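You operate a simulated robot arm through the tools that you are given. There is no shell and no other tool. Be economical: measure what you need, move in short steps, check, and stop when the job is done.

The job below is to be done with a simulated robot arm. You get a single attempt, and the scene is never put back.

Task
Fetch the oil brush and set it on top of the silver foil carrier with the green lug.
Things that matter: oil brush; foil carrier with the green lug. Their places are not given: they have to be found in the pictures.

Only the result counts: the job must be done as asked and must still hold three seconds after the hand-in. Knocking over, shifting, dropping, spilling or breaking anything else fails it.

Robot
A 7-joint arm with a two-finger parallel gripper, fixed in place. Base frame: the origin is at the foot of the arm, x ahead of it, y to its left, z up; the work surface is at about z = 900. Readings come in mm, degrees, newtons and seconds.
With the tool pointing down near the work surface it reaches from about 300 to 680 mm from the base axis. Its first joint turns from -66.0 to 66.0 degrees. Payload 1.57 kg.
The TCP is the grasp point between the finger pads, 30 mm short of the fingertips. In the tool frame z runs along the fingers and y along their closing line. Largest opening 110 mm; finger width 24, thickness 12; the body of the gripper, 48 by 112 mm, starts 78 mm behind the TCP.
Orientation is told as [roll, pitch, yaw] about the base's x, y, z axes, in that order, counted from this pose: with the fingers straight down and closing along the base's y, the tool's x points along the base's -x, its y along +y and its z along -z.

Tools
- The arm moves only by the tool play_rows. Its argument "rows" is text: rows parted by semicolons, each of 7 numbers parted by spaces: the shift along the tool's x, y, z in units of 30 mm (1.0 is 30 mm), then the turn, a rotation vector about the tool's x, y, z in units of 4 degrees (1.0 is 4 degrees), then the finger opening in cm, from 0 to 11. In form: dx dy dz rx ry rz hand; .... A call has 1 to 12 rows; each row shifts and turns the commanded pose from where the row before left it, along the tool's axes as they then stand. A call with a number of a shift or a turn outside -1 to 1 is refused whole. Each row takes 0.2 s and may step no farther than 50 mm and 8.6 degrees from the row before; otherwise, or with a gripper value out of range, the whole call is refused. A pose out of reach is approached as far as the arm can. The call stops where the force on the tool passes 40 N (or 10 N more than at its start, if that is more) or the arm is blocked; 0.2 s more then pass. Each finger travels about 108 mm/s and halts on what it meets, pressing with about 40 N; the grip force reading is that of the motor and also rises with nothing between the fingers. The clock runs only during rows and for 0.2 s after the last one: add rows that do not move to give the fingers time. The reply holds the time, the measured pose of the TCP, the force on the tool along the base axes, the opening and the grip force, in the units named above and with some noise, and new pictures: "views" is both (left out), scene, wrist or none.
- Cameras (640 x 400 px; columns grow to the right, rows downward): "scene" is fixed at [158.2, -399.9, 1381.4]; the picture's right is [0.79, -0.62, 0.00], its down [-0.48, -0.61, -0.63] and it looks along [0.39, 0.50, -0.78] (base axes); focal length 215 px, centre (320, 200). "wrist" rides on the gripper at [-36, 0, -80] in the tool frame; the picture's right is [0.00, -1.00, 0.00], its down [0.97, 0.00, -0.24] and it looks along [0.24, 0.00, 0.97] (tool axes); focal length 218 px, centre (320, 200).
- locate(camera, pixels): for up to 12 pixels [column, row] of the newest picture of that camera ("zoom" is the newest enlarged one), the place [x, y, z] in the base frame of the surface seen there, good to about 3 mm. It takes no simulated time.
- zoom(camera, box): a new picture of the part [left, top, right, bottom] of that camera's present view, enlarged. It takes no simulated time.
- sign_off(): hands the job in; it is judged then, once.

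Go step by step. Measure first, check grasps and placings, and put right what went wrong. The budget is 60 turns and 150 pictures, counting those below and the enlarged ones. Unless the task says otherwise, let go and move clear before handing in, and close with one line.

The tools are called after "Emit:" as a command line: name --argument value ..., lists and objects as JSON in quotes. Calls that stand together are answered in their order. play_rows: Moves the arm, as the interface text tells. Its arguments: {"type":"object","properties":{"rows":{"type":"string"},"views":{"type":"string","enum":["both","scene","wrist","none"]}},"required":["rows"]} The other tools are called the same way: locate (camera, pixels) gives the place of the surface under pixels of a picture; zoom (camera, box) takes an enlarged picture of a part of a camera's view; sign_off () hands the job in.

At the start:

```text
time_s: 0.0
position: [355.2, 56.8, 1133.7]
tool_rot: [-0.1, 0.0, -0.1]
wrist_force: [0.4, -0.6, -0.3]
finger_gap: 110.0
grasp_force: 0.0
```

scene: 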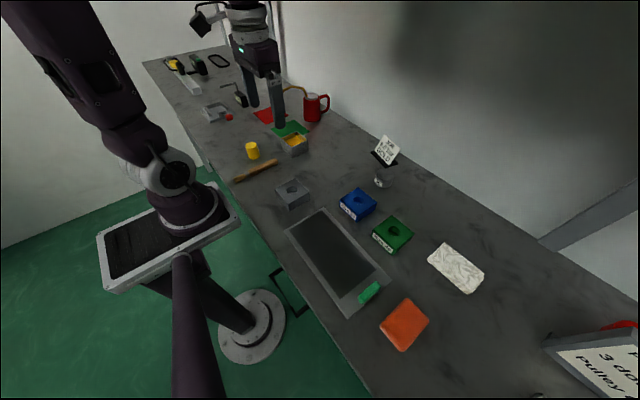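
wrist: 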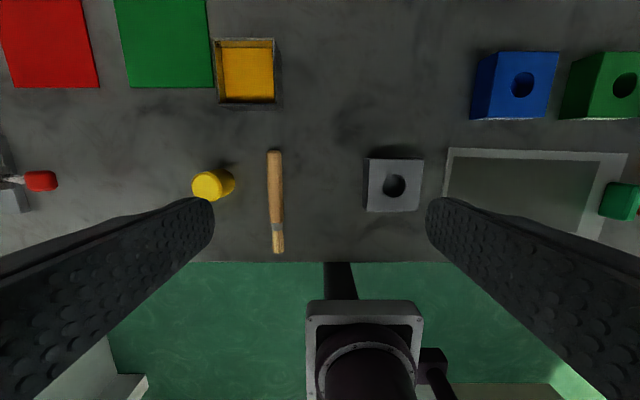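

The wooden stick at scene (255,170) looks like the oil brush. The tray at (335,260) with a green tab at (369,293) looks like the carrier, and there is a similar one with a red tab at (215,112). I'll zoom in and measure both.

Emit:
zoom --camera "scene" --box '[190, 80, 350, 200]'

Emit:
zoom --camera "scene" --box '[260, 180, 440, 360]'

Emit:
locate --camera "wrist" --pixels '[[275, 155], [276, 190], [277, 222], [278, 248], [290, 200], [450, 152], [625, 155], [520, 190], [620, 200], [600, 230], [394, 170]]'

Emit:
locate --camera "scene" --pixels '[[323, 208], [287, 232], [347, 315], [389, 280], [335, 260], [320, 235], [350, 285], [369, 293], [237, 179], [276, 162], [255, 171], [305, 220]]'

```text
3.33 times, centred on (270, 140) of scene
```

zoom: 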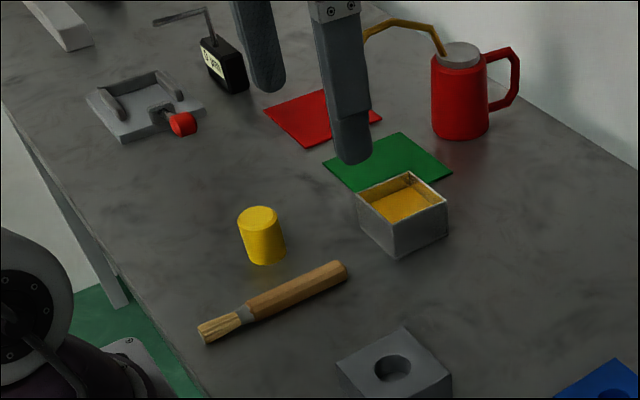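

```text
2.22 times, centred on (350, 270) of scene
```

zoom: 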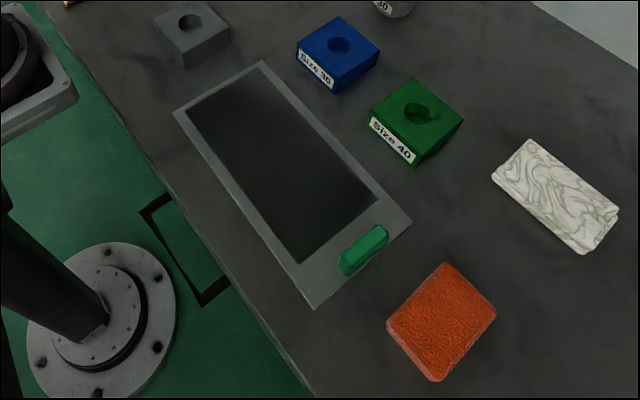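

```text
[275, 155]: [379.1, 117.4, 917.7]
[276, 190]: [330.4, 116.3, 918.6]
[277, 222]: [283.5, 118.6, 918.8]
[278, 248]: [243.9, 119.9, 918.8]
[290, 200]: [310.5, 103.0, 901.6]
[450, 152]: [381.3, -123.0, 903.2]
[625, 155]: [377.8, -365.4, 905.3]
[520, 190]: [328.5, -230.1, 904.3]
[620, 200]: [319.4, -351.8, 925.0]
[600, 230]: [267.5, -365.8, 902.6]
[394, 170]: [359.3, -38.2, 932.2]
```

```text
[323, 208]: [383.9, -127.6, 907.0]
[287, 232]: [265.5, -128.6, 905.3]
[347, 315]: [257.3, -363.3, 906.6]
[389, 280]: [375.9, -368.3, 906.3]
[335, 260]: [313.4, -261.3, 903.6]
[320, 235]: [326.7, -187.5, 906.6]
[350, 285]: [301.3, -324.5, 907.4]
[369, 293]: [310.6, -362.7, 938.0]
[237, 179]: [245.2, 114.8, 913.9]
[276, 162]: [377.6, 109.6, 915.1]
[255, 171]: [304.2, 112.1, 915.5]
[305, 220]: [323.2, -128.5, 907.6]
```

The stick is a brush: the bristles end near x=243, the handle end is near x=385, and it lies at y≈118 with its top at z≈918. The carrier is a thin frame, x 257–384 and y −128 to −366, with a green lug. I'll hover above the brush with the fingers narrowed to keep clear of the yellow cylinder.

Emit:
play_rows --rows "0.33 0.51 0.7 0 0 0 5; 0.33 0.51 0.7 0 0 0 5; 0.33 0.51 0.7 0 0 0 5; 0.33 0.51 0.7 0 0 0 5; 0 0 0 0 0 0 5"

Emit:
locate --camera "scene" --pixels '[[252, 145], [247, 150], [258, 150], [252, 158]]'

```text
time_s: 1.2
position: [315.0, 118.7, 1049.6]
tool_rot: [-0.1, 0.0, 0.0]
wrist_force: [-0.1, -0.9, -0.2]
finger_gap: 50.2
grasp_force: 0.1
```

scene: 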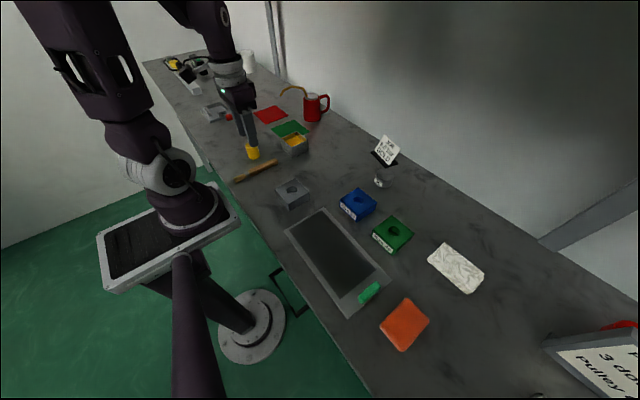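
wrist: 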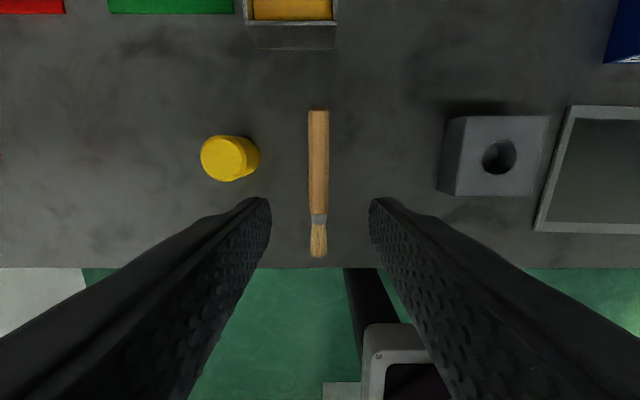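

```text
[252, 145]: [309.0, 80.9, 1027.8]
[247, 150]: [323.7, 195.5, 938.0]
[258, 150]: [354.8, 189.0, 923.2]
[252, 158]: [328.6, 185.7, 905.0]
```

The brush is centred between the fingers at column 318, and the yellow cylinder (edge y≈172) is clear. I'll descend over the handle at x≈322.

Emit:
play_rows --rows "-0.23 0 0.8 0 0 0 5; 0 0 0.8 0 0 0 5; 0 0 0.8 0 0 0 5; 0 0 0.8 0 0 0 5; 0 0 0.4 0 0 0 5; 0 0 0.3 0 0 0 5; 0 0 0 0 0 0 5"

```text
time_s: 2.8
position: [322.6, 117.9, 933.0]
tool_rot: [-0.1, 0.0, 0.1]
wrist_force: [0.2, -0.5, -0.5]
finger_gap: 50.1
grasp_force: 0.2
```

scene: 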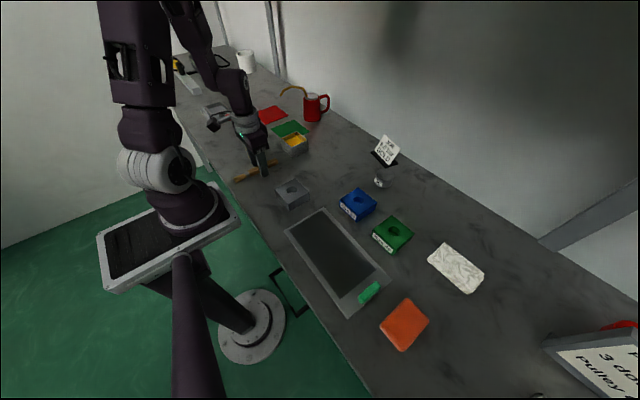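
wrist: 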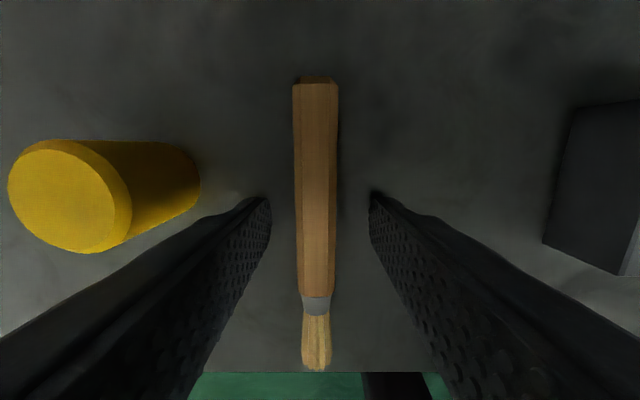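

The fingers straddle the handle, which is faceted and runs through columns 293–338. I'll close and then lift.

Emit:
play_rows --rows "0 0 0 0 0 0 2; 0 0 0 0 0 0 1; 0 0 0 0 0 0 1; 0 0 0 0 0 0 1; 0 0 -0.5 0 0 0 1; 0 0 -0.8 0 0 0 1; 0 0 -0.8 0 0 0 1; 0 0 0 0 0 0 1"

```text
time_s: 4.6
position: [321.9, 119.2, 996.5]
tool_rot: [-0.1, 0.0, 0.0]
wrist_force: [0.0, 0.6, -0.1]
finger_gap: 17.6
grasp_force: 31.9
```

scene: 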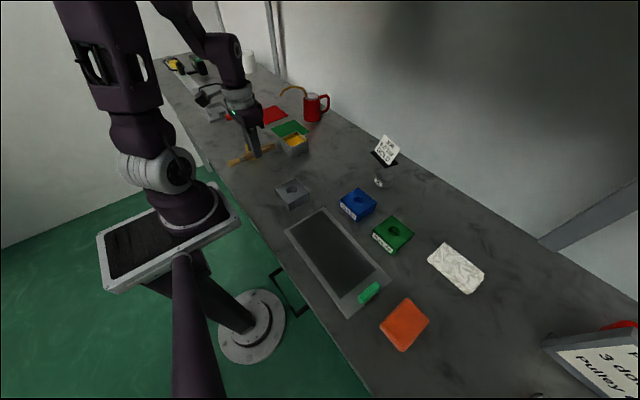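
wrist: 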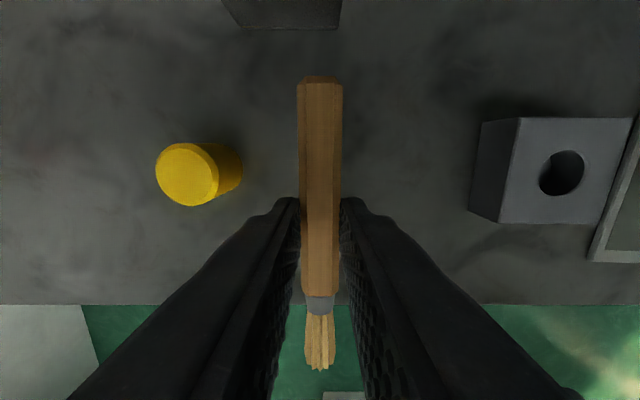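

The brush is held level with a gap of 17.6 mm. Before choosing an orientation, I'll check whether the carrier's window is a solid sheet level with its rim.

Emit:
zoom --camera "scene" --box '[280, 200, 400, 320]'

Emit:
locate --camera "scene" --pixels '[[310, 230], [320, 225], [330, 240], [340, 260], [345, 275], [355, 265], [330, 255], [292, 233], [372, 272], [342, 301], [280, 250], [400, 290]]'

Emit:
locate --camera "scene" --pixels '[[369, 286], [360, 298], [378, 287], [365, 300], [297, 232], [320, 212], [376, 270], [342, 297], [270, 215], [420, 260], [395, 270], [335, 310]]'

```text
3.33 times, centred on (340, 260) of scene
```

zoom: 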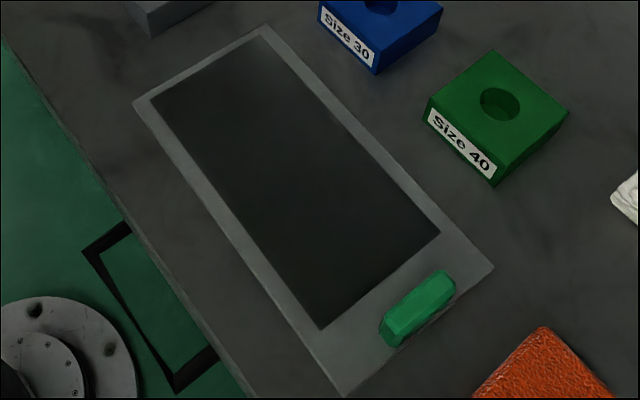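

```text
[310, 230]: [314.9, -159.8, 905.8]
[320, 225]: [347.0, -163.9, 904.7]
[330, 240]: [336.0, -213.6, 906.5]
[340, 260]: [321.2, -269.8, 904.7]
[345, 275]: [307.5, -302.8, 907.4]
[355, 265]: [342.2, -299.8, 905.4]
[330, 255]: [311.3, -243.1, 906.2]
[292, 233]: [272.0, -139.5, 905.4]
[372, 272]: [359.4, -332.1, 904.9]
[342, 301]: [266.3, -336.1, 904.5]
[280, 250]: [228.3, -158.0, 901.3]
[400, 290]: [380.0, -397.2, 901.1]
```

```text
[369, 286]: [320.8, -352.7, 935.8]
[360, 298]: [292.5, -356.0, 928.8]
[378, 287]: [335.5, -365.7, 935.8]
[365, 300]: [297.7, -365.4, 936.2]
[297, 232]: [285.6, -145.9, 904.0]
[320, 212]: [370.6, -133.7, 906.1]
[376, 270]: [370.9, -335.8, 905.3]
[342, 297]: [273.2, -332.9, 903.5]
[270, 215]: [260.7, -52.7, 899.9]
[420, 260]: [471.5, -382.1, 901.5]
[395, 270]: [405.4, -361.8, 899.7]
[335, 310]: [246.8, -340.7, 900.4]
```

The sheet is solid at z≈905.5, against a table at ~901, and the lug is at y≈−345 to −366. I'll lift a little, carry the brush along −y, and then turn it 90° so it lies fully within the carrier.

Emit:
play_rows --rows "0 0 -1 0 0 0 1; 0 -1 0 0 0 0 1; 0 -1 0 0 0 0 1; 0 -1 0 0 0 0 1; 0 -1 0 0 0 0 1; 0 -1 0 0 0 0 1; 0 -1 0 0 0 0 1; 0 -1 0 0 0 0 1; 0 -1 0 0 0 0 1; 0 -1 0 0 0 0 1; 0 -1 0 0 0 0 1; 0 -1 0 0 0 0 1" --views "none"

Emit:
play_rows --rows "0 -1 0 0 0 0 1; 0 -0.17 0 0 0 0.5 1; 0 0 0 0 0 1 1; 0 0 0 0 0 1 1; 0 0 0 0 0 1 1; 0 0 0 0 0 1 1; 0 0 0 0 0 1 1; 0 0 0 0 0 1 1; 0 0 0 0 0 1 1; 0 0 0 0 0 1 1; 0 0 0 0 0 1 1; 0 0 0 0 0 1 1" --views "both"

```text
time_s: 7.2
position: [320.8, -213.9, 1025.1]
tool_rot: [-0.1, 0.0, 0.1]
wrist_force: [-0.4, -0.2, 0.2]
finger_gap: 17.7
grasp_force: 32.6
```

```text
time_s: 9.8
position: [322.7, -245.8, 1025.1]
tool_rot: [0.0, 0.0, -42.1]
wrist_force: [0.6, 0.0, -0.7]
finger_gap: 17.7
grasp_force: 33.4
```

scene: 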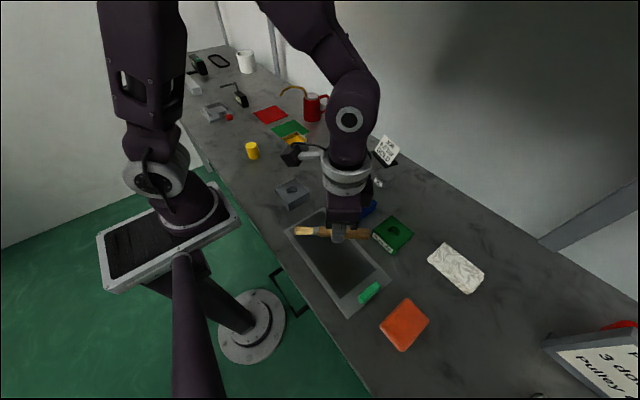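
wrist: 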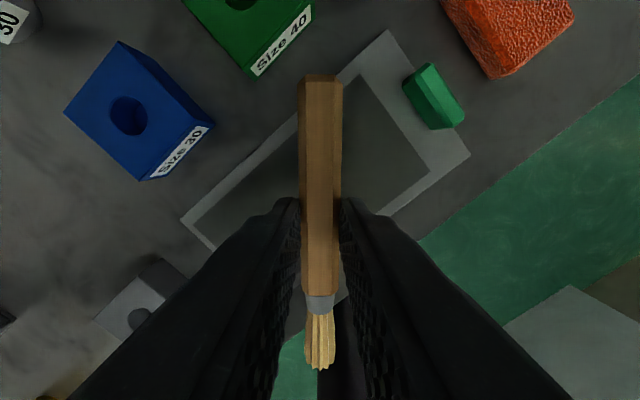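

The turn is going as planned, with yaw at −42°. I'll do the remaining 48°.

Emit:
play_rows --rows "0 0 0 0 0 1 1; 0 0 0 0 0 1 1; 0 0 0 0 0 1 1; 0 0 0 0 0 1 1; 0 0 0 0 0 1 1; 0 0 0 0 0 1 1; 0 0 0 0 0 1 1; 0 0 0 0 0 1 1; 0 0 0 0 0 1 1; 0 0 0 0 0 1 1; 0 0 0 0 0 1 1; 0 0 0 0 0 1 1"

```text
time_s: 12.4
position: [321.7, -247.1, 1027.3]
tool_rot: [0.0, 0.0, -90.3]
wrist_force: [0.5, -0.1, -1.0]
finger_gap: 17.9
grasp_force: 32.3
```

scene: 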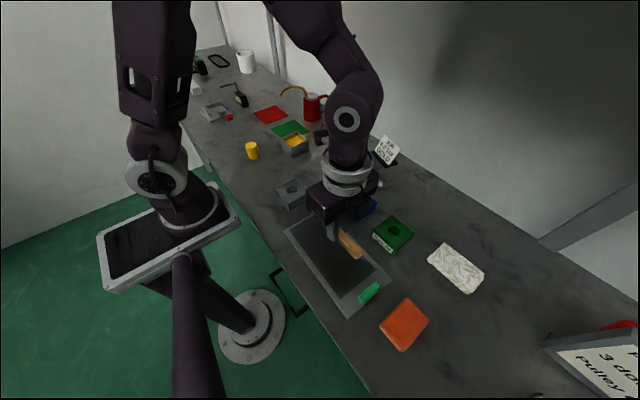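
wrist: 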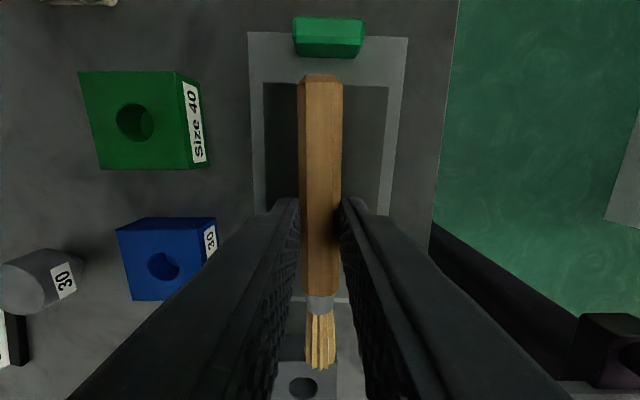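

The brush is aligned over the window and clear of the lug. I'll lower to just above contact (z≈941), with small steps at the end.

Emit:
play_rows --rows "0 0 0.8 0 0 0 1; 0 0 0.8 0 0 0 1; 0 0 0.8 0 0 0 1; 0 0 0.3 0 0 0 1; 0 0 0.13 0 0 0 1; 0 0 0 0 0 0 1"

```text
time_s: 13.8
position: [322.2, -248.7, 940.7]
tool_rot: [0.0, 0.0, -90.0]
wrist_force: [0.2, -0.7, -0.7]
finger_gap: 17.7
grasp_force: 32.6
```

scene: 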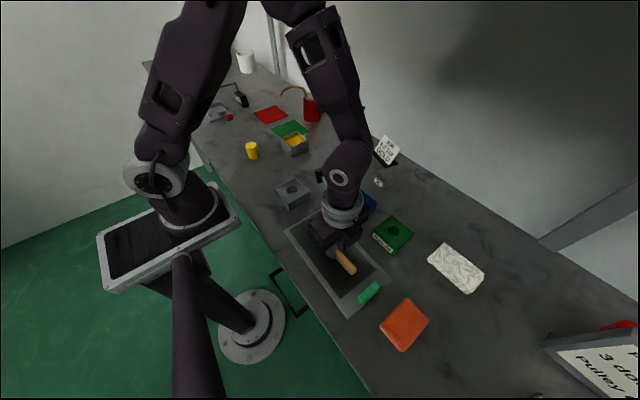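
wrist: 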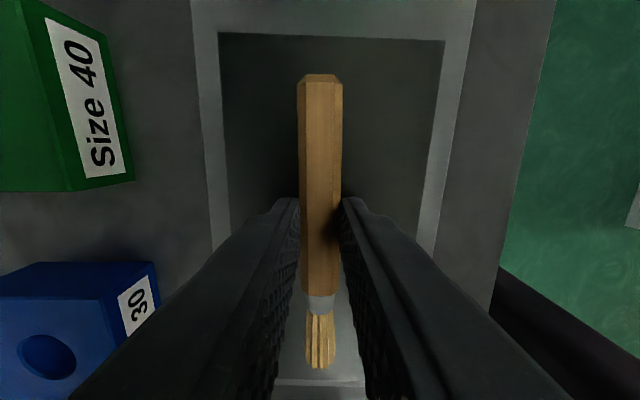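

There's no contact force yet at z=940.7. I'll lower in 1 mm steps and watch the force.

Emit:
play_rows --rows "0 0 0.04 0 0 0 1; 0 0 0.04 0 0 0 1; 0 0 0 0 0 0 1" --views "none"

Emit:
play_rows --rows "0 0 0.035 0 0 0 1; 0 0 0 0 0 0 1" --views "none"

```text
time_s: 14.6
position: [322.1, -247.7, 939.5]
tool_rot: [0.0, -0.1, -90.0]
wrist_force: [0.2, 0.4, -0.7]
finger_gap: 17.7
grasp_force: 32.9
```

```text
time_s: 15.2
position: [321.6, -247.2, 938.0]
tool_rot: [0.0, -0.1, -90.0]
wrist_force: [-0.1, 1.6, 13.2]
finger_gap: 17.5
grasp_force: 32.2
```

The force rose to 13 N at z≈938, so the brush is resting on the sheet. I'll back off slightly, open gently to 4 cm, and rise.

Emit:
play_rows --rows "0 0 -0.02 0 0 0 1.6; 0 0 0 0 0 0 2; 0 0 0 0 0 0 3; 0 0 0 0 0 0 4; 0 0 0 0 0 0 4; 0 0 -0.5 0 0 0 4; 0 0 -0.8 0 0 0 4; 0 0 -1 0 0 0 4; 0 0 -1 0 0 0 4; 0 0 -1 0 0 0 4; 0 0 0 0 0 0 4"

```text
time_s: 17.6
position: [322.2, -246.2, 1067.0]
tool_rot: [-0.1, 0.0, -90.0]
wrist_force: [-0.2, -1.0, -0.6]
finger_gap: 39.7
grasp_force: 0.0
```

scene: 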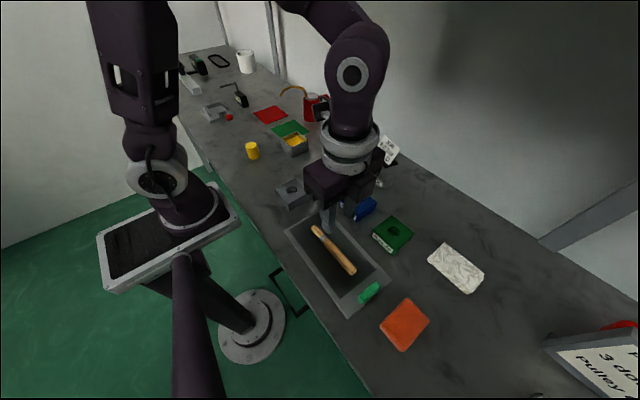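
wrist: 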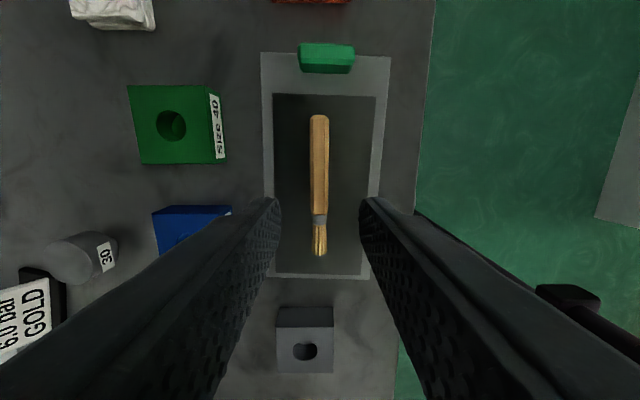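

The brush lies flat and still inside the carrier (wrist columns 310–330), with the gripper clear and nothing else disturbed. I'm handing in.

Emit:
sign_off

```text
The job is handed in.
```

The oil brush is lying flat on the silver foil carrier with the green lug; the gripper has let go and moved clear, nothing else looked disturbed, and the job is handed in.
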